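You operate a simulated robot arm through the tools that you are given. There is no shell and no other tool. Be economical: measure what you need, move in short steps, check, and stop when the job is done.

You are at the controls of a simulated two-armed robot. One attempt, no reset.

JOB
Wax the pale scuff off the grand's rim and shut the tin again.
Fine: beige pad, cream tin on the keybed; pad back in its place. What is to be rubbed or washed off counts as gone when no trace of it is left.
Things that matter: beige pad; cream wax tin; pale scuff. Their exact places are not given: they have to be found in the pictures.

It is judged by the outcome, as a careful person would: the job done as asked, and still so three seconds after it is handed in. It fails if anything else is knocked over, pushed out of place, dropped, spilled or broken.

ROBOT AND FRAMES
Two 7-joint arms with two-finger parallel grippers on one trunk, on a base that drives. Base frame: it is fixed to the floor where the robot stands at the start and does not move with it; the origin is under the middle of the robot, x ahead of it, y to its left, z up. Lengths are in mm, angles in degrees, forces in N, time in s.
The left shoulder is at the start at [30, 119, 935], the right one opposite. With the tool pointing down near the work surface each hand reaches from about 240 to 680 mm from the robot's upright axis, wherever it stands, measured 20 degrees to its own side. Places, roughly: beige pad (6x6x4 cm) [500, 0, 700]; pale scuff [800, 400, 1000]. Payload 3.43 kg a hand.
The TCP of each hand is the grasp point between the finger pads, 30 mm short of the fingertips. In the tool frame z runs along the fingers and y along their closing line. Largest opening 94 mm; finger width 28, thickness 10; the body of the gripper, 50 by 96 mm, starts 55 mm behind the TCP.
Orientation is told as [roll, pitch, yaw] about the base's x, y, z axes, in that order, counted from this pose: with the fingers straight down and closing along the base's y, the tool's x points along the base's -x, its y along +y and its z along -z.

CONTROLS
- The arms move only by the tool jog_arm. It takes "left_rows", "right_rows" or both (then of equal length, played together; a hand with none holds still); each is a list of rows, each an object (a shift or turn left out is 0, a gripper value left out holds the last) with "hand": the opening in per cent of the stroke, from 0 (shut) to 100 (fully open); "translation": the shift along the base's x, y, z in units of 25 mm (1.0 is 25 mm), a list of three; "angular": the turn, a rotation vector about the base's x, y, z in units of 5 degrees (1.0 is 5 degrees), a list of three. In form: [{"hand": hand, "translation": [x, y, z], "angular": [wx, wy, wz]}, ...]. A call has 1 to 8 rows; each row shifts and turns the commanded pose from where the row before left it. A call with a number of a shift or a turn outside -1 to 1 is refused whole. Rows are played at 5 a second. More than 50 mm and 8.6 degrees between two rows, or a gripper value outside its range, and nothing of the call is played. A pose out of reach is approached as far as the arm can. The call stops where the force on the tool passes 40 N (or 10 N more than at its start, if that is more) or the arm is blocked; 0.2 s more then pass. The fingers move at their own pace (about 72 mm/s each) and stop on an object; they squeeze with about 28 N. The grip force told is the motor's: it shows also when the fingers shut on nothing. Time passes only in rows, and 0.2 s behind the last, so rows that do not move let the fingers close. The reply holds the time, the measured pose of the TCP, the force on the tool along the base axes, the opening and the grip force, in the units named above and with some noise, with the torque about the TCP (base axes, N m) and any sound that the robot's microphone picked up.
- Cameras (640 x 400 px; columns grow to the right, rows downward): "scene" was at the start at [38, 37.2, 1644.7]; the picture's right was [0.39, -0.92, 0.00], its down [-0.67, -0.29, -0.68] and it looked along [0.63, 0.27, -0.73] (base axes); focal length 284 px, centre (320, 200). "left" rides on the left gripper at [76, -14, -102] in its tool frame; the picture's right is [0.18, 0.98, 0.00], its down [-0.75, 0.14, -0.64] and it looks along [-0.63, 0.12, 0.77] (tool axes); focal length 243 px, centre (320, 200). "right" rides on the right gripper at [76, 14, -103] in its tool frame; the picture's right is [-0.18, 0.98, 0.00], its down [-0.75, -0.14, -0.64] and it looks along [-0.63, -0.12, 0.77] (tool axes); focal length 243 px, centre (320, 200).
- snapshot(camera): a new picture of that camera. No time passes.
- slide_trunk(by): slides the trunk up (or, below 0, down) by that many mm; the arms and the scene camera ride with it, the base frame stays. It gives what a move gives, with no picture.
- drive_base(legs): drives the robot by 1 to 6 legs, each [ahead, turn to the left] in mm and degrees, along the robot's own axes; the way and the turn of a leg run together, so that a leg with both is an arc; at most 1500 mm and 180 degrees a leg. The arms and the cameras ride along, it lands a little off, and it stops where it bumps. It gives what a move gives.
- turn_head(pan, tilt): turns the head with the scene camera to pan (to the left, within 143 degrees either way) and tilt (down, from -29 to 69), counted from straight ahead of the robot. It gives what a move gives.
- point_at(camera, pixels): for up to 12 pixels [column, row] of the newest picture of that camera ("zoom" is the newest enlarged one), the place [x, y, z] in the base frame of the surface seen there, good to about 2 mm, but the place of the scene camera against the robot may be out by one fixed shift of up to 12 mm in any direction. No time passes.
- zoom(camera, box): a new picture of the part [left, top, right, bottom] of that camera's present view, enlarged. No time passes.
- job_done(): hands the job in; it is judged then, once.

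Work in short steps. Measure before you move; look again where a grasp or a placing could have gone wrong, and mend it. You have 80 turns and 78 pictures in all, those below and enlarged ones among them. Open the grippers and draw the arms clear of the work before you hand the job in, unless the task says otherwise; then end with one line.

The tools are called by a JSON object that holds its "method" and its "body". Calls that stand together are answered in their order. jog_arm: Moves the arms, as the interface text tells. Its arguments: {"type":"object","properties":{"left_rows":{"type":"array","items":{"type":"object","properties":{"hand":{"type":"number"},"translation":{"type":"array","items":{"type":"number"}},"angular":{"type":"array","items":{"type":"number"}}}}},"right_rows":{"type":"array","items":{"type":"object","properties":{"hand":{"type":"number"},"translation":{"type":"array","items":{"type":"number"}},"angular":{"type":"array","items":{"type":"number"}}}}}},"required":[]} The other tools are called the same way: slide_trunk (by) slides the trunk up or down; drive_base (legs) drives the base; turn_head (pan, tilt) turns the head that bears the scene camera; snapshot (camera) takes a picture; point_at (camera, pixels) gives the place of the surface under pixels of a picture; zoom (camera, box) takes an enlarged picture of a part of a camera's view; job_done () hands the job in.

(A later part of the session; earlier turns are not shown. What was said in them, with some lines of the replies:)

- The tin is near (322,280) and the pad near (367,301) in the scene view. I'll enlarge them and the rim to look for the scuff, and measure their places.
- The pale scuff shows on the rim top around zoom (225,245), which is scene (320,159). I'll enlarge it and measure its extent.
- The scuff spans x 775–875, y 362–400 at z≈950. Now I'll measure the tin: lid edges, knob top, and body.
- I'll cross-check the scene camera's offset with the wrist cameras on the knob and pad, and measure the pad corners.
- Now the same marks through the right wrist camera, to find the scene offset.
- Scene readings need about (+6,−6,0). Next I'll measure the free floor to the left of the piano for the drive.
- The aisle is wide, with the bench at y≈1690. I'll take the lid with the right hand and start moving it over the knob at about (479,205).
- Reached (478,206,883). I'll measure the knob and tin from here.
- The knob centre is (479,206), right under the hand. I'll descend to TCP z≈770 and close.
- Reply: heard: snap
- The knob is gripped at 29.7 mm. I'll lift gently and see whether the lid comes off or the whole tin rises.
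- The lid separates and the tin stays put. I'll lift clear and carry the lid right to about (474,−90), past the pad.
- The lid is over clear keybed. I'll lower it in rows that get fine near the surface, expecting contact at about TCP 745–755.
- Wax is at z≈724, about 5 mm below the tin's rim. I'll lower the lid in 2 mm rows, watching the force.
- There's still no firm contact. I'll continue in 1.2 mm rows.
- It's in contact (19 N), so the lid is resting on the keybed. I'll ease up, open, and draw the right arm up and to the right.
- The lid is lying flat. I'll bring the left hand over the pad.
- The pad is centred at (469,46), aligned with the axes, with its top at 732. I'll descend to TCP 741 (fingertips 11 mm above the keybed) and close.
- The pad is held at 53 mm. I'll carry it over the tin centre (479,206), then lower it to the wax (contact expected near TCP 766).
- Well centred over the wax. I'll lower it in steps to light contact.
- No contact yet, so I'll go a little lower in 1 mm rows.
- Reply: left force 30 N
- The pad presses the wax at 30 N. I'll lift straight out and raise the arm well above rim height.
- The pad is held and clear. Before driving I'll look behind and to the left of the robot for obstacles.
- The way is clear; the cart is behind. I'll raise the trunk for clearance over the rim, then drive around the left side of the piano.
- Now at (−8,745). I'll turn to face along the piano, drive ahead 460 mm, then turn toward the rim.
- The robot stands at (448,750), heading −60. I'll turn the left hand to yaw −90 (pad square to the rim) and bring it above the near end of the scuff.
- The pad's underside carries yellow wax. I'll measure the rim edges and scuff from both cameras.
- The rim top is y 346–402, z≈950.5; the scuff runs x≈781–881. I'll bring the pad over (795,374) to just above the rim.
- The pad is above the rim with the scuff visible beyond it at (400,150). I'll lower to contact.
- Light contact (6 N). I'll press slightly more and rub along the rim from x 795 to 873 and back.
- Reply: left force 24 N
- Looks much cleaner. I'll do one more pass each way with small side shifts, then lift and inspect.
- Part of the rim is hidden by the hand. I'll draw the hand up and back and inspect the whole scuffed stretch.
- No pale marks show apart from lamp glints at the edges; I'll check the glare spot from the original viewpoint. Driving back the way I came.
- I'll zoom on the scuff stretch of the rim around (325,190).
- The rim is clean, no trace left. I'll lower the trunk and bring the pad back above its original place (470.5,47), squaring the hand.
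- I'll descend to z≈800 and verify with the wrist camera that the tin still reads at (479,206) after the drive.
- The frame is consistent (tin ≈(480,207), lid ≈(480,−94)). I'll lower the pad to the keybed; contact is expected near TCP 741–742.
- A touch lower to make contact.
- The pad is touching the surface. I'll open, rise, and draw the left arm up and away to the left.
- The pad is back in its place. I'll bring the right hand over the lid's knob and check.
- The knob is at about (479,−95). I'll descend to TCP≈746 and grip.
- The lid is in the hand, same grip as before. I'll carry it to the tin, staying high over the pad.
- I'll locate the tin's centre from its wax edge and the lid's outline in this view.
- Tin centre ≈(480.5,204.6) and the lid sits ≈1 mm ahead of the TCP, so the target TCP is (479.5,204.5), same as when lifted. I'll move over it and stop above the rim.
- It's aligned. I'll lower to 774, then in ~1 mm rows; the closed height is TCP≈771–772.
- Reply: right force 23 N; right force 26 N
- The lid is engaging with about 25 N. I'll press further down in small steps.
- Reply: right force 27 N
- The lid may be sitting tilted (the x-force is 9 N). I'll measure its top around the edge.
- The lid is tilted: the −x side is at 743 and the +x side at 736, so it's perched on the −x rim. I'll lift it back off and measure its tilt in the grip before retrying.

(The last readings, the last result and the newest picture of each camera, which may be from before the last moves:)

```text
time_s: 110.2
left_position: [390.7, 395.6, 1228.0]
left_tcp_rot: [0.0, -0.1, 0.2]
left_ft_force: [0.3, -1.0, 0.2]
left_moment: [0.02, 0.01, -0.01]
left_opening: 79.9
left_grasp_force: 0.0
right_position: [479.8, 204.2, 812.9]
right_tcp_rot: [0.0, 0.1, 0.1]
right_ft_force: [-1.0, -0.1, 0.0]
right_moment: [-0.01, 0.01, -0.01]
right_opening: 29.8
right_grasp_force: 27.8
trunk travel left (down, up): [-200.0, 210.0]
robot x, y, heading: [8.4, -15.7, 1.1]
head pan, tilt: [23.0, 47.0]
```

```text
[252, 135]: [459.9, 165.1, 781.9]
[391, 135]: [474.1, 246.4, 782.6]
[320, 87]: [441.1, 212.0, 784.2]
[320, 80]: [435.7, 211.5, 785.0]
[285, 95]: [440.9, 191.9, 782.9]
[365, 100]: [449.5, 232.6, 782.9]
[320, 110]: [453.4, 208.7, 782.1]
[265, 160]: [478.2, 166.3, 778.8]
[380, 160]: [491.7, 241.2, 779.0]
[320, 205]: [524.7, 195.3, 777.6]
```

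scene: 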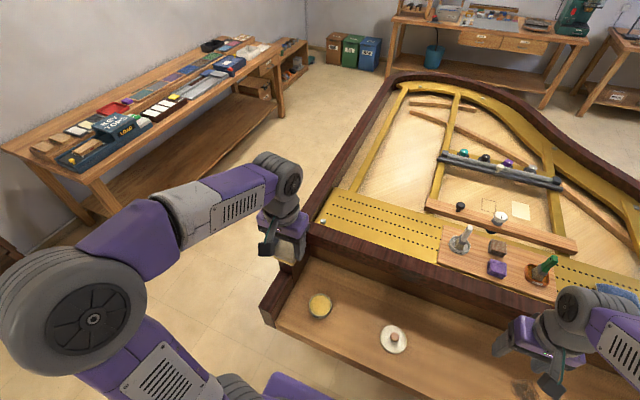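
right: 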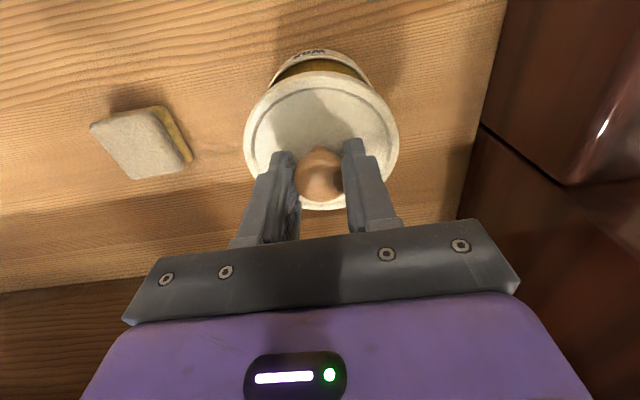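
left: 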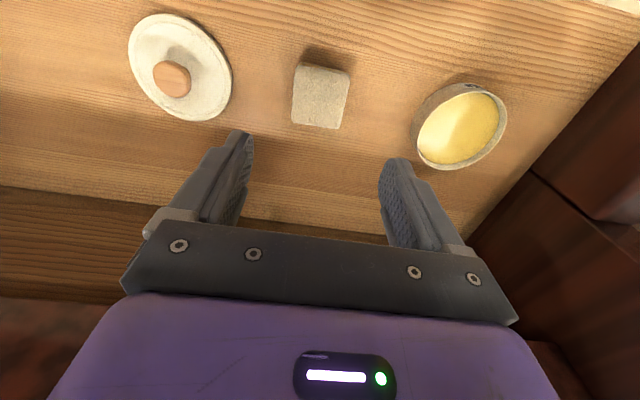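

The lid is tilted ~4.8° in the grip and slid up ~4 mm. I'll set it flat again at (480,−95), regrip it level, and measure the open tin unobstructed.

{"method": "jog_arm", "body": {"right_rows": [{"translation": [0, 0, 1]}, {"translation": [0, -1, 1]}, {"translation": [0, -1, 0]}, {"translation": [0, -1, 0]}, {"translation": [0, -1, 0]}, {"translation": [0, -1, 0]}, {"translation": [0, -1, 0]}, {"translation": [0, -1, 0]}]}}

{"method": "jog_arm", "body": {"right_rows": [{"translation": [0, -1, 0]}, {"translation": [0, -1, 0]}, {"translation": [0, -1, 0]}, {"translation": [0, -1, -1]}, {"translation": [0, -1, -1]}, {"translation": [0, 0, -1]}, {"translation": [0, 0, -1]}]}}

{"method": "jog_arm", "body": {"right_rows": [{"translation": [0, 0, -0.2]}, {"translation": [0, 0, -0.1]}, {"translation": [0, 0, -0.1]}]}}

```text
time_s: 112.0
left_position: [390.7, 394.1, 1227.8]
left_tcp_rot: [0.0, 0.0, 0.1]
left_ft_force: [0.7, -0.2, 0.5]
left_moment: [0.04, 0.0, 0.0]
left_opening: 79.9
left_grasp_force: 0.1
right_position: [478.1, 29.8, 864.5]
right_tcp_rot: [0.2, 0.0, 0.0]
right_ft_force: [0.1, -0.3, -0.1]
right_moment: [0.0, 0.01, -0.02]
right_opening: 29.5
right_grasp_force: 27.8
trunk travel left (down, up): [-200.0, 210.0]
robot x, y, heading: [8.7, -13.7, 1.1]
head pan, tilt: [23.0, 47.0]
```

```text
time_s: 113.6
left_position: [391.3, 394.7, 1226.7]
left_tcp_rot: [0.0, 0.0, 0.1]
left_ft_force: [0.3, -0.2, 1.2]
left_moment: [0.01, 0.02, 0.0]
left_opening: 80.0
left_grasp_force: 0.0
right_position: [479.3, -97.3, 763.1]
right_tcp_rot: [0.1, 0.0, 0.1]
right_ft_force: [0.3, -0.4, -0.3]
right_moment: [0.01, 0.02, -0.02]
right_opening: 29.7
right_grasp_force: 28.1
trunk travel left (down, up): [-200.0, 210.0]
robot x, y, heading: [8.5, -15.5, 0.8]
head pan, tilt: [23.0, 47.0]
```

```text
time_s: 114.4
left_position: [390.1, 395.7, 1228.4]
left_tcp_rot: [-0.1, 0.1, 0.1]
left_ft_force: [-0.3, 0.6, -0.4]
left_moment: [0.03, 0.01, -0.01]
left_opening: 80.1
left_grasp_force: 0.2
right_position: [480.0, -96.4, 753.0]
right_tcp_rot: [0.1, 0.0, -0.1]
right_ft_force: [0.5, 0.4, 0.5]
right_moment: [0.01, 0.01, -0.01]
right_opening: 29.5
right_grasp_force: 27.7
trunk travel left (down, up): [-200.0, 210.0]
robot x, y, heading: [7.2, -13.7, 1.1]
head pan, tilt: [23.0, 47.0]
```

Now I'll lower to contact with the keybed, press lightly so the lid levels, then release and rise.

{"method": "jog_arm", "body": {"right_rows": [{"translation": [0, 0, -0.1]}, {"translation": [0, 0, -0.1]}, {"translation": [0, 0, -0.08]}, {"translation": [0, 0, -0.05]}]}}

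{"method": "jog_arm", "body": {"right_rows": [{"hand": 65}, {}, {"translation": [0, 0, 0.5]}, {"translation": [0, 0, 1]}, {"translation": [0, 0, 1]}, {"translation": [0, 0, 1]}]}}

{"method": "snapshot", "body": {"camera": "right"}}

```text
time_s: 115.4
left_position: [388.4, 396.1, 1228.4]
left_tcp_rot: [-0.1, -0.2, 0.0]
left_ft_force: [-0.1, -0.1, -0.4]
left_moment: [0.02, 0.02, 0.0]
left_opening: 79.5
left_grasp_force: 0.0
right_position: [478.4, -96.3, 746.5]
right_tcp_rot: [0.1, -0.1, 0.1]
right_ft_force: [-1.7, -0.9, 7.9]
right_moment: [-0.14, -0.27, -0.05]
right_opening: 29.6
right_grasp_force: 27.6
trunk travel left (down, up): [-200.0, 210.0]
robot x, y, heading: [9.2, -17.5, 1.2]
head pan, tilt: [23.0, 47.0]
```

```text
time_s: 116.8
left_position: [389.6, 395.3, 1225.6]
left_tcp_rot: [0.0, -0.2, 0.1]
left_ft_force: [0.4, 0.1, -0.1]
left_moment: [0.02, 0.0, -0.03]
left_opening: 79.8
left_grasp_force: 0.0
right_position: [479.4, -97.1, 832.8]
right_tcp_rot: [0.0, -0.1, 0.2]
right_ft_force: [1.0, -0.1, 0.1]
right_moment: [-0.05, -0.02, 0.0]
right_opening: 61.1
right_grasp_force: 0.1
trunk travel left (down, up): [-200.0, 210.0]
robot x, y, heading: [6.7, -17.2, 1.0]
head pan, tilt: [23.0, 47.0]
```

```text
24 pictures are left
```

right: 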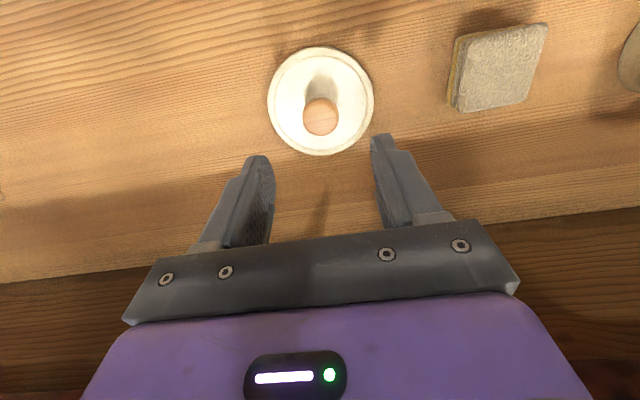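

The lid is flat again. I'll measure its rim circle and knob in a zoom, for comparison with the tin measured the same way.

{"method": "zoom", "body": {"camera": "right", "box": [256, 36, 386, 166]}}

{"method": "jog_arm", "body": {"right_rows": [{"translation": [0, 1, 1]}, {"translation": [0, 1, 0]}, {"translation": [0, 1, 0]}, {"translation": [0, 1, 0]}, {"translation": [0, 1, 0]}, {"translation": [0, 1, 0]}, {"translation": [0, 1, 0]}, {"translation": [0, 1, 0]}]}}

{"method": "jog_arm", "body": {"right_rows": [{"translation": [0, 1, 0]}, {"translation": [0, 1, 0]}, {"translation": [0, 1, 0]}, {"translation": [0, 1, 0]}]}}

{"method": "zoom", "body": {"camera": "right", "box": [256, 36, 386, 166]}}

```text
3.08 times, centred on (321, 101) of right
```

zoom: 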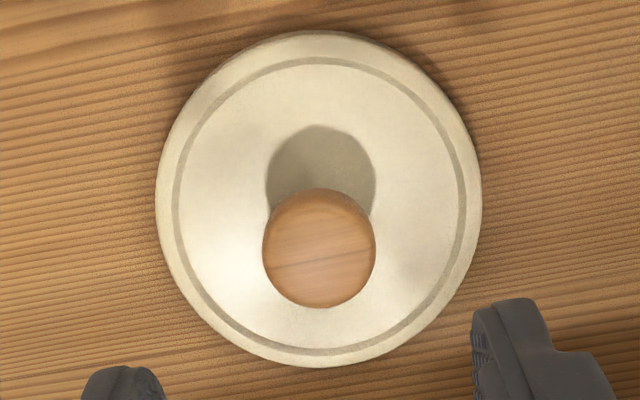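

```text
time_s: 118.6
left_position: [390.9, 397.3, 1227.5]
left_tcp_rot: [0.0, 0.1, 0.0]
left_ft_force: [0.3, 0.2, 1.1]
left_moment: [0.01, 0.01, -0.02]
left_opening: 80.1
left_grasp_force: 0.0
right_position: [478.8, 104.6, 858.8]
right_tcp_rot: [0.0, 0.0, 0.1]
right_ft_force: [0.3, 1.2, -0.2]
right_moment: [-0.02, 0.0, -0.03]
right_opening: 61.2
right_grasp_force: 0.0
trunk travel left (down, up): [-200.0, 210.0]
robot x, y, heading: [7.5, -17.7, 0.8]
head pan, tilt: [23.0, 47.0]
```

```text
time_s: 119.6
left_position: [389.8, 395.9, 1227.6]
left_tcp_rot: [0.0, -0.1, 0.1]
left_ft_force: [-0.4, -0.1, -0.5]
left_moment: [-0.01, -0.01, -0.02]
left_opening: 80.0
left_grasp_force: 0.0
right_position: [479.6, 205.9, 857.1]
right_tcp_rot: [0.0, -0.1, 0.1]
right_ft_force: [0.1, -0.3, -0.2]
right_moment: [0.0, 0.02, -0.02]
right_opening: 61.2
right_grasp_force: 0.1
trunk travel left (down, up): [-200.0, 210.0]
robot x, y, heading: [7.4, -12.1, 1.0]
head pan, tilt: [23.0, 47.0]
```

```text
3.08 times, centred on (321, 101) of right
```

zoom: 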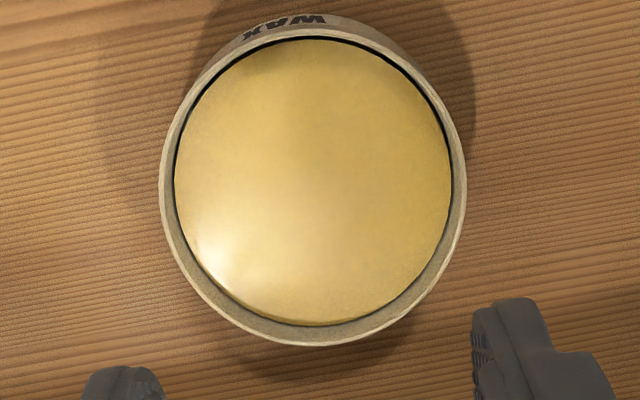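

I'll measure tin rim points here; the lid gets the same treatment when I return.

{"method": "point_at", "body": {"camera": "zoom", "pixels": [[164, 190], [462, 190], [300, 342], [240, 326], [400, 305], [190, 270], [445, 250], [185, 110], [440, 105], [240, 55], [390, 55], [315, 36]]}}

{"method": "jog_arm", "body": {"right_rows": [{"translation": [0, -1, 0]}, {"translation": [0, -1, 0]}, {"translation": [0, -1, 0]}, {"translation": [0, -1, 0]}]}}

{"method": "jog_arm", "body": {"right_rows": [{"translation": [0, -1, 0]}, {"translation": [0, -1, 0]}, {"translation": [0, -1, 0]}, {"translation": [0, -1, 0]}, {"translation": [0, -1, 0]}, {"translation": [0, -1, 0]}, {"translation": [0, -1, 0]}, {"translation": [0, -1, -1]}]}}

{"method": "zoom", "body": {"camera": "right", "box": [256, 36, 386, 166]}}

{"method": "point_at", "body": {"camera": "zoom", "pixels": [[162, 195], [476, 195], [318, 362], [240, 345], [405, 340], [187, 285], [460, 270], [180, 110], [455, 105], [240, 55], [400, 60], [318, 36]]}}

```text
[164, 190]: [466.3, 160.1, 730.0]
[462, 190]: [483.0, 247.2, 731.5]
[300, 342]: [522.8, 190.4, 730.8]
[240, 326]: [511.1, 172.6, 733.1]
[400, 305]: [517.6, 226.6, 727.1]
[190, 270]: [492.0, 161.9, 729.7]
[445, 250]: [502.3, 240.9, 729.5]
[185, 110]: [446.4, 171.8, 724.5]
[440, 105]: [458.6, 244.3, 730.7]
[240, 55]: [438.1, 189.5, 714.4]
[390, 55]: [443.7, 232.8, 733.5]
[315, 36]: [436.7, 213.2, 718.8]
```

```text
time_s: 120.6
left_position: [390.9, 395.0, 1227.1]
left_tcp_rot: [0.0, 0.1, 0.0]
left_ft_force: [0.4, -0.6, -0.3]
left_moment: [0.01, 0.03, 0.0]
left_opening: 79.8
left_grasp_force: 0.2
right_position: [480.1, 102.2, 857.3]
right_tcp_rot: [0.0, 0.0, 0.1]
right_ft_force: [0.1, -0.9, -0.3]
right_moment: [-0.02, -0.01, -0.03]
right_opening: 61.4
right_grasp_force: 0.1
trunk travel left (down, up): [-200.0, 210.0]
robot x, y, heading: [8.4, -15.4, 1.1]
head pan, tilt: [23.0, 47.0]
```

```text
time_s: 122.4
left_position: [392.2, 394.6, 1227.9]
left_tcp_rot: [0.0, -0.1, 0.0]
left_ft_force: [0.1, -0.4, -0.3]
left_moment: [-0.01, 0.0, 0.04]
left_opening: 80.0
left_grasp_force: 0.1
right_position: [481.0, -98.1, 833.3]
right_tcp_rot: [0.1, 0.1, 0.1]
right_ft_force: [-0.1, 0.3, 0.1]
right_moment: [-0.03, 0.02, 0.0]
right_opening: 61.0
right_grasp_force: 0.0
trunk travel left (down, up): [-200.0, 210.0]
robot x, y, heading: [10.0, -15.4, 1.2]
head pan, tilt: [23.0, 47.0]
```

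```text
3.08 times, centred on (321, 101) of right
```

zoom: 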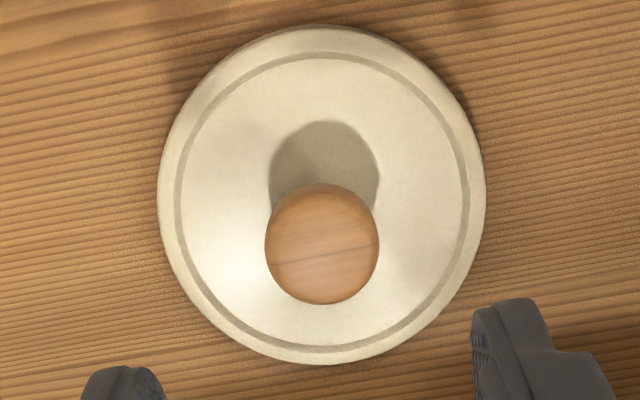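

```text
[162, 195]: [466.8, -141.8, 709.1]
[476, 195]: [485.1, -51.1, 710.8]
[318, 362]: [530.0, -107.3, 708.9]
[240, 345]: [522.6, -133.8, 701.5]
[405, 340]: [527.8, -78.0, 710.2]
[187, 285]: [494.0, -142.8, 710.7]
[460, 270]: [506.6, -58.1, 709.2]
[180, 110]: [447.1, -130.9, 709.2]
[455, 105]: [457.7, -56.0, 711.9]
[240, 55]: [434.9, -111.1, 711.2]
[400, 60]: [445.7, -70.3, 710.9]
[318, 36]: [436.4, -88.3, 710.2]
```

Image comparison puts the tin at about lid + (−1, +299) mm. I'll grip the lid again here, level.

{"method": "jog_arm", "body": {"right_rows": [{"translation": [0, 0, -1]}, {"translation": [0, 0, -1]}, {"translation": [0, 0, -1]}, {"translation": [0, 0, -0.45]}, {"hand": 0}, {}, {}]}}

{"method": "jog_arm", "body": {"right_rows": [{"translation": [0, 0, 1]}, {"translation": [0, 0, 1]}, {"translation": [0, 0, 1]}, {"translation": [0, 1, 1]}, {"translation": [0, 1, 0]}, {"translation": [0, 1, 0]}, {"translation": [0, 1, 0]}, {"translation": [0, 1, 0]}]}}

{"method": "jog_arm", "body": {"right_rows": [{"translation": [0, 1, 0]}, {"translation": [0, 1, 0]}, {"translation": [0, 1, 0]}, {"translation": [0, 1, 0]}, {"translation": [0, 1, 0]}, {"translation": [0, 1, 0]}, {"translation": [-0.04, 0.96, 0]}, {"translation": [0, 0, -1]}]}}

{"method": "jog_arm", "body": {"right_rows": [{"translation": [0, 0, -0.8]}, {}]}}

{"method": "zoom", "body": {"camera": "right", "box": [230, 30, 410, 220]}}

{"method": "zoom", "body": {"camera": "scene", "box": [295, 260, 365, 320]}}

```text
time_s: 124.0
left_position: [389.7, 395.9, 1226.5]
left_tcp_rot: [0.1, 0.0, 0.1]
left_ft_force: [-0.5, 0.8, 0.6]
left_moment: [0.02, 0.03, 0.01]
left_opening: 80.1
left_grasp_force: 0.0
right_position: [477.7, -96.8, 747.4]
right_tcp_rot: [0.0, 0.0, 0.1]
right_ft_force: [-0.5, 0.2, -0.3]
right_moment: [-0.02, 0.0, -0.02]
right_opening: 29.4
right_grasp_force: 27.0
trunk travel left (down, up): [-200.0, 210.0]
robot x, y, heading: [5.7, -15.6, 1.0]
head pan, tilt: [23.0, 47.0]
```

```text
time_s: 125.8
left_position: [390.1, 396.8, 1225.7]
left_tcp_rot: [0.0, 0.0, 0.1]
left_ft_force: [0.3, 0.4, 0.0]
left_moment: [-0.01, 0.0, 0.03]
left_opening: 79.9
left_grasp_force: 0.0
right_position: [479.8, 29.9, 846.0]
right_tcp_rot: [0.2, 0.0, 0.0]
right_ft_force: [0.3, -0.9, -0.4]
right_moment: [-0.01, 0.01, 0.03]
right_opening: 29.7
right_grasp_force: 28.3
trunk travel left (down, up): [-200.0, 210.0]
robot x, y, heading: [10.4, -15.3, 0.9]
head pan, tilt: [23.0, 47.0]
```

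```text
time_s: 127.6
left_position: [391.5, 395.9, 1227.1]
left_tcp_rot: [0.0, 0.0, 0.1]
left_ft_force: [0.8, 0.1, -0.3]
left_moment: [-0.01, 0.0, 0.01]
left_opening: 79.9
left_grasp_force: 0.0
right_position: [479.1, 203.5, 821.3]
right_tcp_rot: [0.1, 0.0, 0.0]
right_ft_force: [-0.2, 0.2, -0.3]
right_moment: [0.02, 0.02, 0.01]
right_opening: 29.6
right_grasp_force: 28.4
trunk travel left (down, up): [-200.0, 210.0]
robot x, y, heading: [7.9, -17.7, 1.0]
head pan, tilt: [23.0, 47.0]
```

```text
time_s: 128.2
left_position: [389.6, 395.8, 1226.4]
left_tcp_rot: [0.0, -0.2, 0.1]
left_ft_force: [-0.1, 0.8, 0.1]
left_moment: [0.02, 0.0, 0.03]
left_opening: 79.8
left_grasp_force: 0.1
right_position: [478.3, 204.4, 801.9]
right_tcp_rot: [0.1, 0.0, 0.1]
right_ft_force: [-0.1, 0.4, -0.2]
right_moment: [-0.01, 0.02, 0.0]
right_opening: 29.7
right_grasp_force: 27.6
trunk travel left (down, up): [-200.0, 210.0]
robot x, y, heading: [6.5, -15.3, 1.2]
head pan, tilt: [23.0, 47.0]
```

```text
2.11 times, centred on (320, 125) of right
```

zoom: 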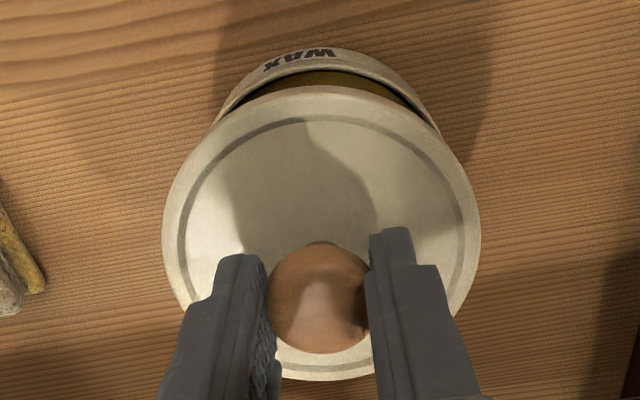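

```text
6.67 times, centred on (330, 290) of scene
```

zoom: 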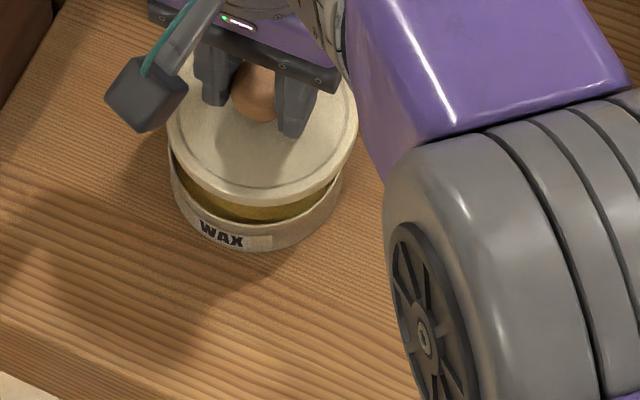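

Hovering 30 mm above, very much like the original lift-off view. I'll zoom the visible tin crescent to compare tin and lid centres.

{"method": "zoom", "body": {"camera": "right", "box": [240, 40, 400, 140]}}

{"method": "point_at", "body": {"camera": "zoom", "pixels": [[140, 170], [200, 108], [260, 84], [320, 75], [400, 84], [470, 110], [535, 165], [575, 235], [110, 220], [320, 112], [150, 230], [520, 220]]}}

```text
4.00 times, centred on (320, 90) of right
```

zoom: 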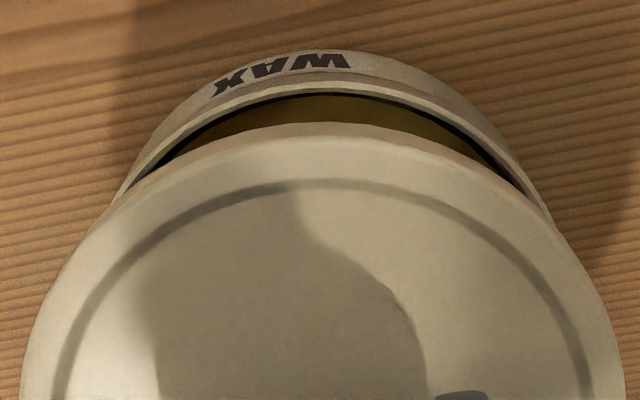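

```text
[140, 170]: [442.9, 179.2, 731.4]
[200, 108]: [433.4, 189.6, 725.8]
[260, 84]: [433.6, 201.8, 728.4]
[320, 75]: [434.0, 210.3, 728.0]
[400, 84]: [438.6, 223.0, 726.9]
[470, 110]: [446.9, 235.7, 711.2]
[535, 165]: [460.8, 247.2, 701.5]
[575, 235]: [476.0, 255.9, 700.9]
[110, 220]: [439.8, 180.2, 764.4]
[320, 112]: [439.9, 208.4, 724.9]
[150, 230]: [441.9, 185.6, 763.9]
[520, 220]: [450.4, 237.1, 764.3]
```

Tin centre fits (478.5,204.6). I'll measure the lid edge the same way in this picture.

{"method": "point_at", "body": {"camera": "zoom", "pixels": [[320, 127], [260, 133], [200, 152], [380, 131], [440, 146], [130, 203], [500, 176], [560, 240], [70, 275], [600, 310], [30, 360], [618, 370]]}}

```text
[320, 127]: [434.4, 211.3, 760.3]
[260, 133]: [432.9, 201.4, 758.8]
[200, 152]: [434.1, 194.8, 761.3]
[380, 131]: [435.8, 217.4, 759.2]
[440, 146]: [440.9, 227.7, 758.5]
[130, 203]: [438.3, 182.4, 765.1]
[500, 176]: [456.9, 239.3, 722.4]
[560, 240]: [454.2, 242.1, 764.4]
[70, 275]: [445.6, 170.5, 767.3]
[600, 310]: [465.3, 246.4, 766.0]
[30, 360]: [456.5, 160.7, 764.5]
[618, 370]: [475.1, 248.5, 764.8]
```

The lid centre fits (479.6,202.4) against the tin at ~(478.8,204.5). I'll nudge by (−0.5,+1.3) mm and lower gently, watching for early contact (fits at TCP≈771; perched at ≈778).

{"method": "jog_arm", "body": {"right_rows": [{"translation": [-0.02, 0.052, -0.4]}, {"translation": [0, 0, -0.4]}, {}]}}

{"method": "jog_arm", "body": {"right_rows": [{"translation": [0, 0, -0.08]}, {"translation": [0, 0, -0.04]}]}}

```text
time_s: 129.0
left_position: [389.6, 395.4, 1227.1]
left_tcp_rot: [0.0, 0.0, 0.2]
left_ft_force: [0.3, 0.7, 0.2]
left_moment: [0.01, 0.03, 0.03]
left_opening: 79.8
left_grasp_force: 0.0
right_position: [478.1, 204.7, 782.6]
right_tcp_rot: [0.1, 0.0, 0.0]
right_ft_force: [-0.8, 0.3, 0.3]
right_moment: [0.03, -0.02, -0.01]
right_opening: 29.7
right_grasp_force: 28.2
trunk travel left (down, up): [-200.0, 210.0]
robot x, y, heading: [7.5, -17.6, 1.3]
head pan, tilt: [23.0, 47.0]
```

```text
time_s: 129.6
left_position: [391.1, 395.5, 1226.4]
left_tcp_rot: [0.0, -0.1, 0.1]
left_ft_force: [0.1, 0.1, -0.9]
left_moment: [0.04, 0.0, 0.01]
left_opening: 79.9
left_grasp_force: 0.1
right_position: [478.0, 204.3, 778.0]
right_tcp_rot: [0.0, 0.2, -0.1]
right_ft_force: [0.4, -0.6, -0.1]
right_moment: [0.0, -0.01, 0.04]
right_opening: 29.6
right_grasp_force: 28.0
trunk travel left (down, up): [-200.0, 210.0]
robot x, y, heading: [11.4, -16.2, 0.9]
head pan, tilt: [23.0, 47.0]
```

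No contact at 778 this time, which is promising. Continuing in small steps.

{"method": "jog_arm", "body": {"right_rows": [{"translation": [0, 0, -0.04]}, {"translation": [0, 0, -0.04]}]}}

{"method": "jog_arm", "body": {"right_rows": [{"translation": [0, 0, -0.04]}, {"translation": [0, 0, -0.04]}]}}

```text
time_s: 130.2
left_position: [390.4, 396.7, 1228.4]
left_tcp_rot: [-0.1, -0.1, 0.1]
left_ft_force: [0.2, -0.4, 0.4]
left_moment: [0.06, 0.0, 0.01]
left_opening: 79.6
left_grasp_force: 0.1
right_position: [477.3, 204.9, 777.1]
right_tcp_rot: [0.0, 0.0, 0.0]
right_ft_force: [-1.1, -1.2, 6.6]
right_moment: [0.14, 0.26, 0.06]
right_opening: 29.7
right_grasp_force: 27.5
trunk travel left (down, up): [-200.0, 210.0]
robot x, y, heading: [10.7, -15.8, 1.0]
head pan, tilt: [23.0, 47.0]
```

```text
time_s: 130.8
left_position: [387.4, 394.9, 1228.1]
left_tcp_rot: [0.0, -0.1, 0.1]
left_ft_force: [0.2, -0.8, -0.7]
left_moment: [-0.02, -0.07, -0.03]
left_opening: 79.9
left_grasp_force: 0.0
right_position: [479.1, 204.6, 777.6]
right_tcp_rot: [0.2, -0.1, 0.1]
right_ft_force: [-2.6, -4.1, 20.5]
right_moment: [-0.11, 0.57, 0.01]
right_opening: 29.6
right_grasp_force: 28.2
trunk travel left (down, up): [-200.0, 210.0]
robot x, y, heading: [7.3, -13.2, 1.0]
head pan, tilt: [23.0, 47.0]
```

Perched at 777, with contact torque placing the touch on the −x (+y) side, so the lid must move +x. I'll ease to light contact and shift +x in 1 mm steps, watching for the force to drop.

{"method": "jog_arm", "body": {"right_rows": [{"translation": [0, 0, 0.04]}, {"translation": [0.04, -0.02, 0]}]}}

{"method": "jog_arm", "body": {"right_rows": [{"translation": [0.04, -0.02, 0]}]}}

{"method": "jog_arm", "body": {"right_rows": [{"translation": [0.04, -0.02, 0]}]}}

```text
time_s: 131.4
left_position: [389.0, 395.1, 1227.7]
left_tcp_rot: [0.0, -0.1, 0.1]
left_ft_force: [-0.5, 0.0, 0.4]
left_moment: [-0.01, 0.01, 0.01]
left_opening: 79.7
left_grasp_force: 0.0
right_position: [478.7, 203.9, 776.4]
right_tcp_rot: [0.2, -0.1, 0.1]
right_ft_force: [-1.6, -0.3, 18.4]
right_moment: [-0.01, 0.43, 0.03]
right_opening: 29.8
right_grasp_force: 28.3
trunk travel left (down, up): [-200.0, 210.0]
robot x, y, heading: [10.4, -17.1, 1.1]
head pan, tilt: [23.0, 47.0]
```

```text
time_s: 131.8
left_position: [387.1, 395.5, 1227.3]
left_tcp_rot: [0.0, -0.2, 0.1]
left_ft_force: [0.6, -1.1, 0.3]
left_moment: [-0.01, -0.01, 0.0]
left_opening: 79.9
left_grasp_force: 0.1
right_position: [478.1, 203.2, 777.3]
right_tcp_rot: [0.1, 0.1, 0.1]
right_ft_force: [-4.2, 2.1, 20.6]
right_moment: [0.06, 0.59, -0.01]
right_opening: 29.8
right_grasp_force: 28.2
trunk travel left (down, up): [-200.0, 210.0]
robot x, y, heading: [7.1, -15.0, 1.4]
head pan, tilt: [23.0, 47.0]
```

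```text
time_s: 132.2
left_position: [388.0, 395.4, 1227.4]
left_tcp_rot: [0.0, -0.1, 0.2]
left_ft_force: [0.3, 0.5, -0.4]
left_moment: [0.0, 0.0, 0.0]
left_opening: 79.9
left_grasp_force: 0.0
right_position: [478.7, 204.6, 776.6]
right_tcp_rot: [0.2, 0.0, 0.1]
right_ft_force: [-7.2, 4.0, 19.5]
right_moment: [0.14, 0.67, -0.12]
right_opening: 29.9
right_grasp_force: 28.1
trunk travel left (down, up): [-200.0, 210.0]
robot x, y, heading: [12.2, -15.4, 1.0]
head pan, tilt: [23.0, 47.0]
```

The lid is sticking by friction rather than sliding. I'll lift 2 mm so it really takes the new position, then lower again to compare the contact height.

{"method": "jog_arm", "body": {"right_rows": [{"translation": [0, 0, 0.12]}, {"translation": [-0.04, 0.02, 0]}, {}]}}

{"method": "jog_arm", "body": {"right_rows": [{"translation": [0, 0, -0.06]}, {"translation": [0, 0, -0.06]}, {"translation": [0, 0, -0.03]}]}}

```text
time_s: 133.0
left_position: [390.4, 395.9, 1226.5]
left_tcp_rot: [0.0, 0.0, 0.2]
left_ft_force: [0.5, -0.1, -0.7]
left_moment: [-0.04, 0.01, 0.03]
left_opening: 79.8
left_grasp_force: 0.1
right_position: [481.3, 201.8, 776.4]
right_tcp_rot: [-0.2, 0.2, 0.1]
right_ft_force: [1.0, -0.3, -1.0]
right_moment: [0.02, 0.02, -0.02]
right_opening: 29.8
right_grasp_force: 27.7
trunk travel left (down, up): [-200.0, 210.0]
robot x, y, heading: [9.7, -9.9, 0.7]
head pan, tilt: [23.0, 47.0]
```

```text
time_s: 133.8
left_position: [389.2, 394.2, 1228.2]
left_tcp_rot: [-0.1, -0.1, 0.1]
left_ft_force: [-0.3, -0.1, -0.3]
left_moment: [0.0, 0.0, -0.01]
left_opening: 80.1
left_grasp_force: 0.0
right_position: [479.7, 202.8, 775.9]
right_tcp_rot: [0.1, -0.1, 0.0]
right_ft_force: [-2.0, -3.7, 11.8]
right_moment: [-0.15, 0.27, -0.01]
right_opening: 29.9
right_grasp_force: 27.9
trunk travel left (down, up): [-200.0, 210.0]
robot x, y, heading: [11.2, -17.9, 1.1]
head pan, tilt: [23.0, 47.0]
```

Free at 777 and touching at 776 now, still biased to −x. I'll repeat with 2 mm more in +x.

{"method": "jog_arm", "body": {"right_rows": [{"translation": [0, 0, 0.14]}, {"translation": [0.08, 0, 0]}, {}]}}

{"method": "jog_arm", "body": {"right_rows": [{"translation": [0, 0, -0.06]}, {"translation": [0, 0, -0.06]}, {"translation": [0, 0, -0.04]}]}}

{"method": "zoom", "body": {"camera": "right", "box": [230, 40, 410, 220]}}

{"method": "point_at", "body": {"camera": "zoom", "pixels": [[320, 90], [240, 110], [400, 110], [165, 220], [480, 220], [200, 280], [320, 370], [460, 280]]}}

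```text
time_s: 134.6
left_position: [390.7, 395.9, 1227.8]
left_tcp_rot: [0.0, 0.0, 0.1]
left_ft_force: [0.4, -0.5, 0.0]
left_moment: [-0.04, 0.0, 0.0]
left_opening: 79.8
left_grasp_force: 0.0
right_position: [482.7, 203.8, 777.5]
right_tcp_rot: [0.0, 0.1, 0.2]
right_ft_force: [-0.5, -0.3, -0.7]
right_moment: [-0.02, 0.02, 0.0]
right_opening: 29.9
right_grasp_force: 28.0
trunk travel left (down, up): [-200.0, 210.0]
robot x, y, heading: [4.6, -19.1, 1.1]
head pan, tilt: [23.0, 47.0]
```

```text
time_s: 135.4
left_position: [389.9, 394.6, 1227.6]
left_tcp_rot: [-0.1, -0.1, 0.1]
left_ft_force: [0.5, -0.2, 0.0]
left_moment: [0.01, -0.01, 0.0]
left_opening: 79.7
left_grasp_force: 0.0
right_position: [482.7, 203.4, 776.8]
right_tcp_rot: [0.2, -0.1, 0.0]
right_ft_force: [-2.6, -1.4, 12.8]
right_moment: [-0.09, 0.25, -0.01]
right_opening: 29.8
right_grasp_force: 27.5
trunk travel left (down, up): [-200.0, 210.0]
robot x, y, heading: [9.3, -14.5, 1.0]
head pan, tilt: [23.0, 47.0]
```

```text
2.22 times, centred on (320, 130) of right
```

zoom: 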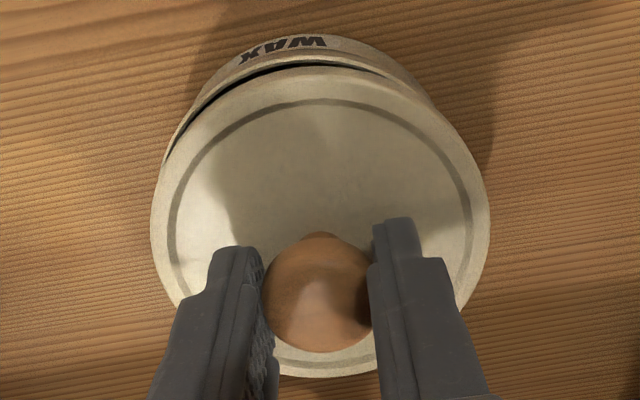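

```text
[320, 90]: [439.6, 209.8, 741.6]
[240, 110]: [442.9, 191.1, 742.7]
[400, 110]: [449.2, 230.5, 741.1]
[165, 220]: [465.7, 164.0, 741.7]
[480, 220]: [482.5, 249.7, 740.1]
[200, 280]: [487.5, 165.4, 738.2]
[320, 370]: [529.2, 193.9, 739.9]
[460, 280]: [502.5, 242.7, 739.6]
```

Useful view: the tin's rim shows at the upper left beyond the lid, so the lid now sits too far toward +x/+y of the tin. I'll measure both edges here.

{"method": "point_at", "body": {"camera": "zoom", "pixels": [[172, 143], [190, 115], [215, 90], [250, 70], [290, 60], [330, 58], [370, 65], [170, 165], [215, 115], [270, 82], [370, 82], [450, 140]]}}

```text
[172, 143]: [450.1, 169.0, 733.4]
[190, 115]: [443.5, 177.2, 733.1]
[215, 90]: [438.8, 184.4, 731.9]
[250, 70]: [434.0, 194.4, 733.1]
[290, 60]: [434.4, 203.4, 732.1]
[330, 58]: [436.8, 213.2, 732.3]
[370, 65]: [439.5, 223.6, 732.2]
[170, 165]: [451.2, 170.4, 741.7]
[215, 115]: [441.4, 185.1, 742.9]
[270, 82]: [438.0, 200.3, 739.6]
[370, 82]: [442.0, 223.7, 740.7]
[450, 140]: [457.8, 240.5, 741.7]
```

Fits: tin (478.5,201.5), lid (484,205). I'll lift 3 mm, shift by (−5,−3.2) and look at the alignment again before lowering.

{"method": "jog_arm", "body": {"right_rows": [{"translation": [0, 0, 0.14]}, {"translation": [-0.1, -0.064, 0]}, {"translation": [-0.1, -0.064, 0]}, {}]}}

{"method": "zoom", "body": {"camera": "right", "box": [230, 40, 410, 220]}}

{"method": "point_at", "body": {"camera": "zoom", "pixels": [[172, 150], [190, 115], [215, 90], [250, 72], [290, 60], [330, 58], [370, 65], [165, 200], [215, 120], [320, 85], [440, 125], [482, 220]]}}

```text
time_s: 136.4
left_position: [390.4, 396.5, 1226.7]
left_tcp_rot: [0.0, 0.1, 0.1]
left_ft_force: [-0.1, 0.2, -0.2]
left_moment: [0.02, 0.0, -0.04]
left_opening: 79.8
left_grasp_force: 0.0
right_position: [477.3, 199.7, 776.7]
right_tcp_rot: [0.0, 0.1, 0.1]
right_ft_force: [0.0, 1.8, -0.5]
right_moment: [0.05, 0.02, 0.03]
right_opening: 29.6
right_grasp_force: 28.1
trunk travel left (down, up): [-200.0, 210.0]
robot x, y, heading: [7.2, -14.5, 1.0]
head pan, tilt: [23.0, 47.0]
```

```text
2.22 times, centred on (320, 130) of right
```

zoom: 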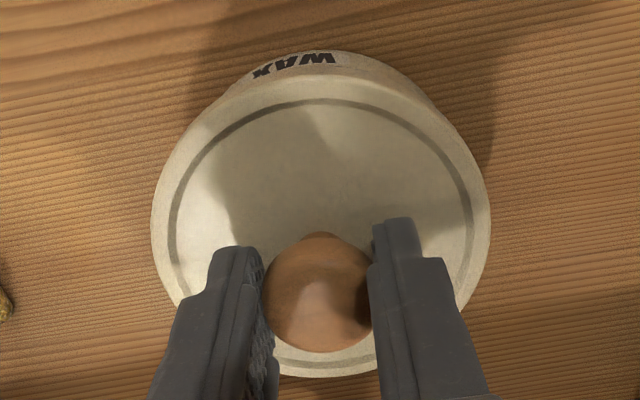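

```text
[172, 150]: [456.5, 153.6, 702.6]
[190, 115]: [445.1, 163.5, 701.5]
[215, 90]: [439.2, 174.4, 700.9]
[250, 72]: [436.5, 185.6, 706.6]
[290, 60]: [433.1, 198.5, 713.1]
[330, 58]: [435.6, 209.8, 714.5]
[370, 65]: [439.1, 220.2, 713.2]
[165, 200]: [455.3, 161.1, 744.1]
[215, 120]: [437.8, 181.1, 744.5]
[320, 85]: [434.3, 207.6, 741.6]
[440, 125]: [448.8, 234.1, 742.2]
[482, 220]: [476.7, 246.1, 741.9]
```

Lid (479.3,200.6) and tin (~478.3,200.8) agree within about 1 mm. Lowering gently.

{"method": "jog_arm", "body": {"right_rows": [{"translation": [-0.02, 0, -0.06]}, {"translation": [0, 0, -0.06]}, {"translation": [0, 0, -0.04]}]}}

{"method": "jog_arm", "body": {"right_rows": [{"translation": [0, 0, -0.04]}, {"translation": [0, 0, -0.04]}]}}

```text
time_s: 137.2
left_position: [391.0, 394.8, 1227.1]
left_tcp_rot: [0.0, -0.1, 0.0]
left_ft_force: [0.0, -0.2, -1.5]
left_moment: [-0.03, -0.03, 0.01]
left_opening: 80.2
left_grasp_force: 0.1
right_position: [475.9, 198.5, 773.4]
right_tcp_rot: [0.1, 0.0, -0.1]
right_ft_force: [0.6, -2.9, 7.1]
right_moment: [0.15, 0.06, -0.02]
right_opening: 29.7
right_grasp_force: 27.5
trunk travel left (down, up): [-200.0, 210.0]
robot x, y, heading: [7.6, -17.9, 1.0]
head pan, tilt: [23.0, 47.0]
```

```text
time_s: 137.8
left_position: [389.6, 395.6, 1227.9]
left_tcp_rot: [0.0, -0.1, 0.2]
left_ft_force: [-0.7, 0.2, 0.4]
left_moment: [0.01, -0.02, 0.02]
left_opening: 80.0
left_grasp_force: 0.0
right_position: [477.2, 200.1, 771.9]
right_tcp_rot: [0.1, -0.1, 0.1]
right_ft_force: [1.5, -2.4, 7.1]
right_moment: [-0.32, -0.35, 0.0]
right_opening: 29.9
right_grasp_force: 27.8
trunk travel left (down, up): [-200.0, 210.0]
robot x, y, heading: [8.5, -16.3, 0.8]
head pan, tilt: [23.0, 47.0]
```

It's sinking in (771.9 with only 7 N). Contact is now at +x/−y, so I'll nudge slightly (−x,+y) and keep lowering.

{"method": "jog_arm", "body": {"right_rows": [{"translation": [-0.02, 0.02, -0.03]}, {"translation": [0, 0, -0.04]}]}}

{"method": "jog_arm", "body": {"right_rows": [{"translation": [0, 0, -0.04]}]}}

{"method": "zoom", "body": {"camera": "right", "box": [230, 40, 410, 220]}}

{"method": "point_at", "body": {"camera": "zoom", "pixels": [[320, 100], [215, 125], [440, 130], [165, 220], [480, 220], [200, 270], [460, 270], [320, 370], [330, 65]]}}

```text
time_s: 138.4
left_position: [389.5, 395.4, 1226.8]
left_tcp_rot: [-0.1, -0.1, 0.1]
left_ft_force: [0.2, 0.4, -0.4]
left_moment: [0.0, 0.0, 0.02]
left_opening: 79.9
left_grasp_force: 0.1
right_position: [476.3, 200.5, 770.5]
right_tcp_rot: [0.2, -0.1, 0.1]
right_ft_force: [3.7, -1.7, 10.8]
right_moment: [-0.31, -0.58, -0.01]
right_opening: 29.7
right_grasp_force: 28.6
trunk travel left (down, up): [-200.0, 210.0]
robot x, y, heading: [8.5, -16.2, 1.0]
head pan, tilt: [23.0, 47.0]
```

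```text
time_s: 138.8
left_position: [389.8, 395.0, 1228.0]
left_tcp_rot: [0.0, -0.2, 0.1]
left_ft_force: [0.8, -0.1, 0.4]
left_moment: [-0.01, -0.01, 0.01]
left_opening: 80.0
left_grasp_force: 0.1
right_position: [476.1, 201.2, 769.2]
right_tcp_rot: [0.2, 0.0, 0.1]
right_ft_force: [1.9, 1.0, 10.5]
right_moment: [-0.02, -0.79, -0.06]
right_opening: 29.8
right_grasp_force: 27.6
trunk travel left (down, up): [-200.0, 210.0]
robot x, y, heading: [6.6, -16.3, 1.0]
head pan, tilt: [23.0, 47.0]
heard: snap
```

```text
2.22 times, centred on (320, 130) of right
```

zoom: 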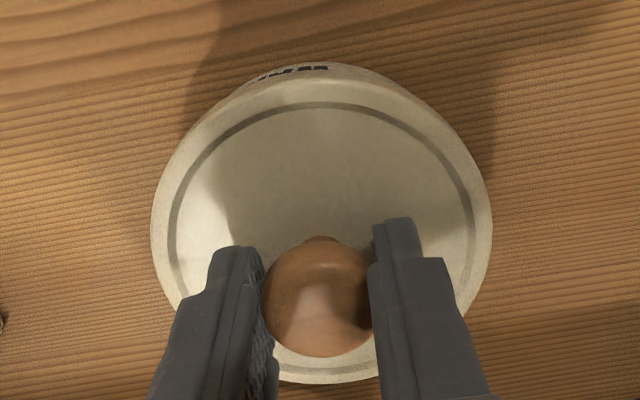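

```text
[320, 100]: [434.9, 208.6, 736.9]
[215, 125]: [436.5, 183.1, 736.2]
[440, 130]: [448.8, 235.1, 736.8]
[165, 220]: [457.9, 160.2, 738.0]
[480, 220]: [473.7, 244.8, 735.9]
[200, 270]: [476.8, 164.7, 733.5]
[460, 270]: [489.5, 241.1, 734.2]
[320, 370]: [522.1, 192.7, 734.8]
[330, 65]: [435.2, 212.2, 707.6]
```

"Snap" heard and the lid top is level at 735–737, so the tin is shut. I'll release and withdraw straight up.

{"method": "jog_arm", "body": {"right_rows": [{"hand": 65}, {}, {}, {"translation": [0, 0, 0.3]}, {"translation": [0, 0, 1]}, {"translation": [0, 0, 1]}, {"translation": [0, 0, 1]}, {"translation": [0, 0, 1]}]}}

{"method": "snapshot", "body": {"camera": "right"}}

{"method": "point_at", "body": {"camera": "right", "pixels": [[277, 90], [366, 95], [320, 50], [320, 137], [320, 105], [175, 120], [150, 110]]}}

```text
time_s: 140.6
left_position: [390.5, 395.2, 1227.8]
left_tcp_rot: [0.0, -0.1, 0.1]
left_ft_force: [1.4, 0.2, 0.2]
left_moment: [-0.01, -0.01, 0.0]
left_opening: 79.8
left_grasp_force: 0.1
right_position: [474.8, 200.9, 876.9]
right_tcp_rot: [0.0, 0.1, 0.2]
right_ft_force: [0.0, 0.2, 0.4]
right_moment: [0.0, -0.01, -0.02]
right_opening: 61.1
right_grasp_force: 0.0
trunk travel left (down, up): [-200.0, 210.0]
robot x, y, heading: [11.0, -14.7, 1.0]
head pan, tilt: [23.0, 47.0]
```

```text
14 pictures are left
```

right: 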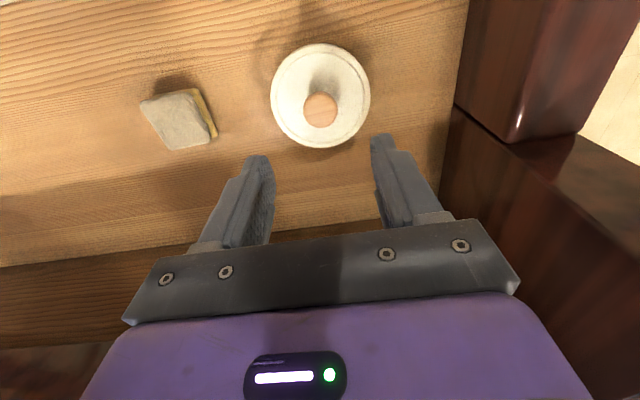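

```text
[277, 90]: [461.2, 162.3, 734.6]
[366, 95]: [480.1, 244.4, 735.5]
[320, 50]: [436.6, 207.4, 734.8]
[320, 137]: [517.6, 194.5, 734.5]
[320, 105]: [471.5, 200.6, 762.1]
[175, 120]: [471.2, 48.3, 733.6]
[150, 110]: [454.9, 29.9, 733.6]
```

The lid is seated level at 735, and the pad is at its place. I'll withdraw the right arm up and away and take a last look at the whole scene.

{"method": "jog_arm", "body": {"right_rows": [{"translation": [-0.5, -0.5, 1]}, {"translation": [-0.8, -1, 1]}, {"translation": [-0.8, -1, 1]}, {"translation": [-0.8, -1, 1]}, {"translation": [-0.8, -1, 1]}, {"translation": [-0.8, -1, 1]}, {"translation": [-0.8, -1, 1]}, {"translation": [-0.8, -1, 1]}]}}

{"method": "jog_arm", "body": {"right_rows": [{"translation": [0, -1, 0.5]}, {"translation": [0, -1, 0.5]}, {"translation": [0, -1, 0.5]}, {"translation": [0, -1, 0.5]}]}}

{"method": "snapshot", "body": {"camera": "scene"}}

{"method": "zoom", "body": {"camera": "scene", "box": [285, 240, 405, 330]}}

{"method": "zoom", "body": {"camera": "scene", "box": [286, 130, 360, 190]}}

```text
time_s: 142.4
left_position: [389.4, 394.8, 1229.5]
left_tcp_rot: [-0.1, 0.0, 0.2]
left_ft_force: [0.3, -0.5, 0.0]
left_moment: [0.0, -0.02, 0.0]
left_opening: 80.0
left_grasp_force: 0.0
right_position: [323.2, 14.3, 1076.4]
right_tcp_rot: [0.1, 0.0, 0.1]
right_ft_force: [0.6, -0.5, 1.0]
right_moment: [0.0, -0.02, -0.01]
right_opening: 61.2
right_grasp_force: 0.0
trunk travel left (down, up): [-200.0, 210.0]
robot x, y, heading: [7.0, -15.7, 1.1]
head pan, tilt: [23.0, 47.0]
```

```text
time_s: 143.4
left_position: [390.4, 395.5, 1227.7]
left_tcp_rot: [0.0, 0.0, 0.1]
left_ft_force: [-0.5, 0.8, 0.9]
left_moment: [0.01, -0.02, -0.02]
left_opening: 79.8
left_grasp_force: 0.0
right_position: [324.1, -88.3, 1125.8]
right_tcp_rot: [0.1, 0.1, 0.0]
right_ft_force: [0.6, 0.4, 0.3]
right_moment: [0.01, -0.03, -0.02]
right_opening: 60.9
right_grasp_force: 0.1
trunk travel left (down, up): [-200.0, 210.0]
robot x, y, heading: [11.6, -14.6, 1.1]
head pan, tilt: [23.0, 47.0]
```

```text
13 pictures are left
```

scene: 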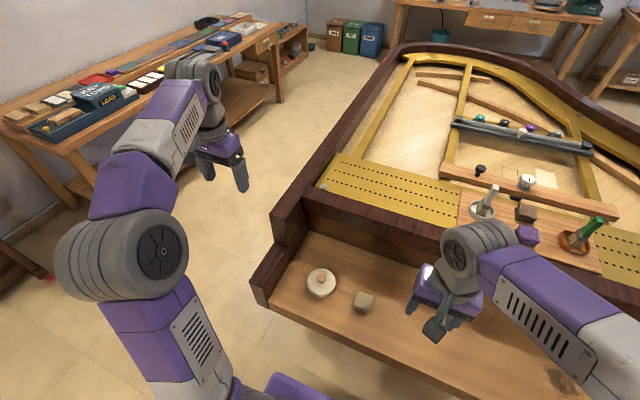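

```text
4.44 times, centred on (345, 285) of scene
```

zoom: 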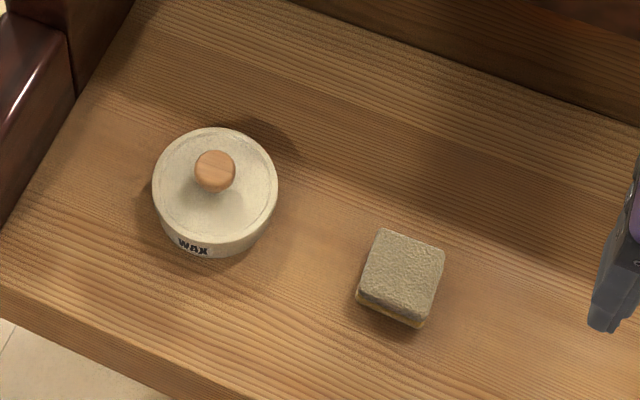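

```text
6.67 times, centred on (323, 160) of scene
```

zoom: 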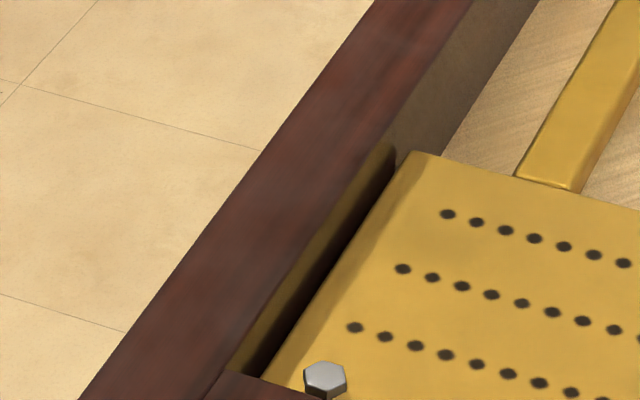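

The rim is clean along the whole stretch, the tin is shut, the pad is in its place, and both arms are clear with open grippers. Handing in.

{"method": "job_done", "body": {}}

```text
The job is handed in.
```

The job is handed in: the scuff is gone from the rim with no trace in the last close-up, the wax tin is snapped shut, and the pad is back in its place. The tin ended about 4 mm from where it stood, because the lid needed a second try to seat.
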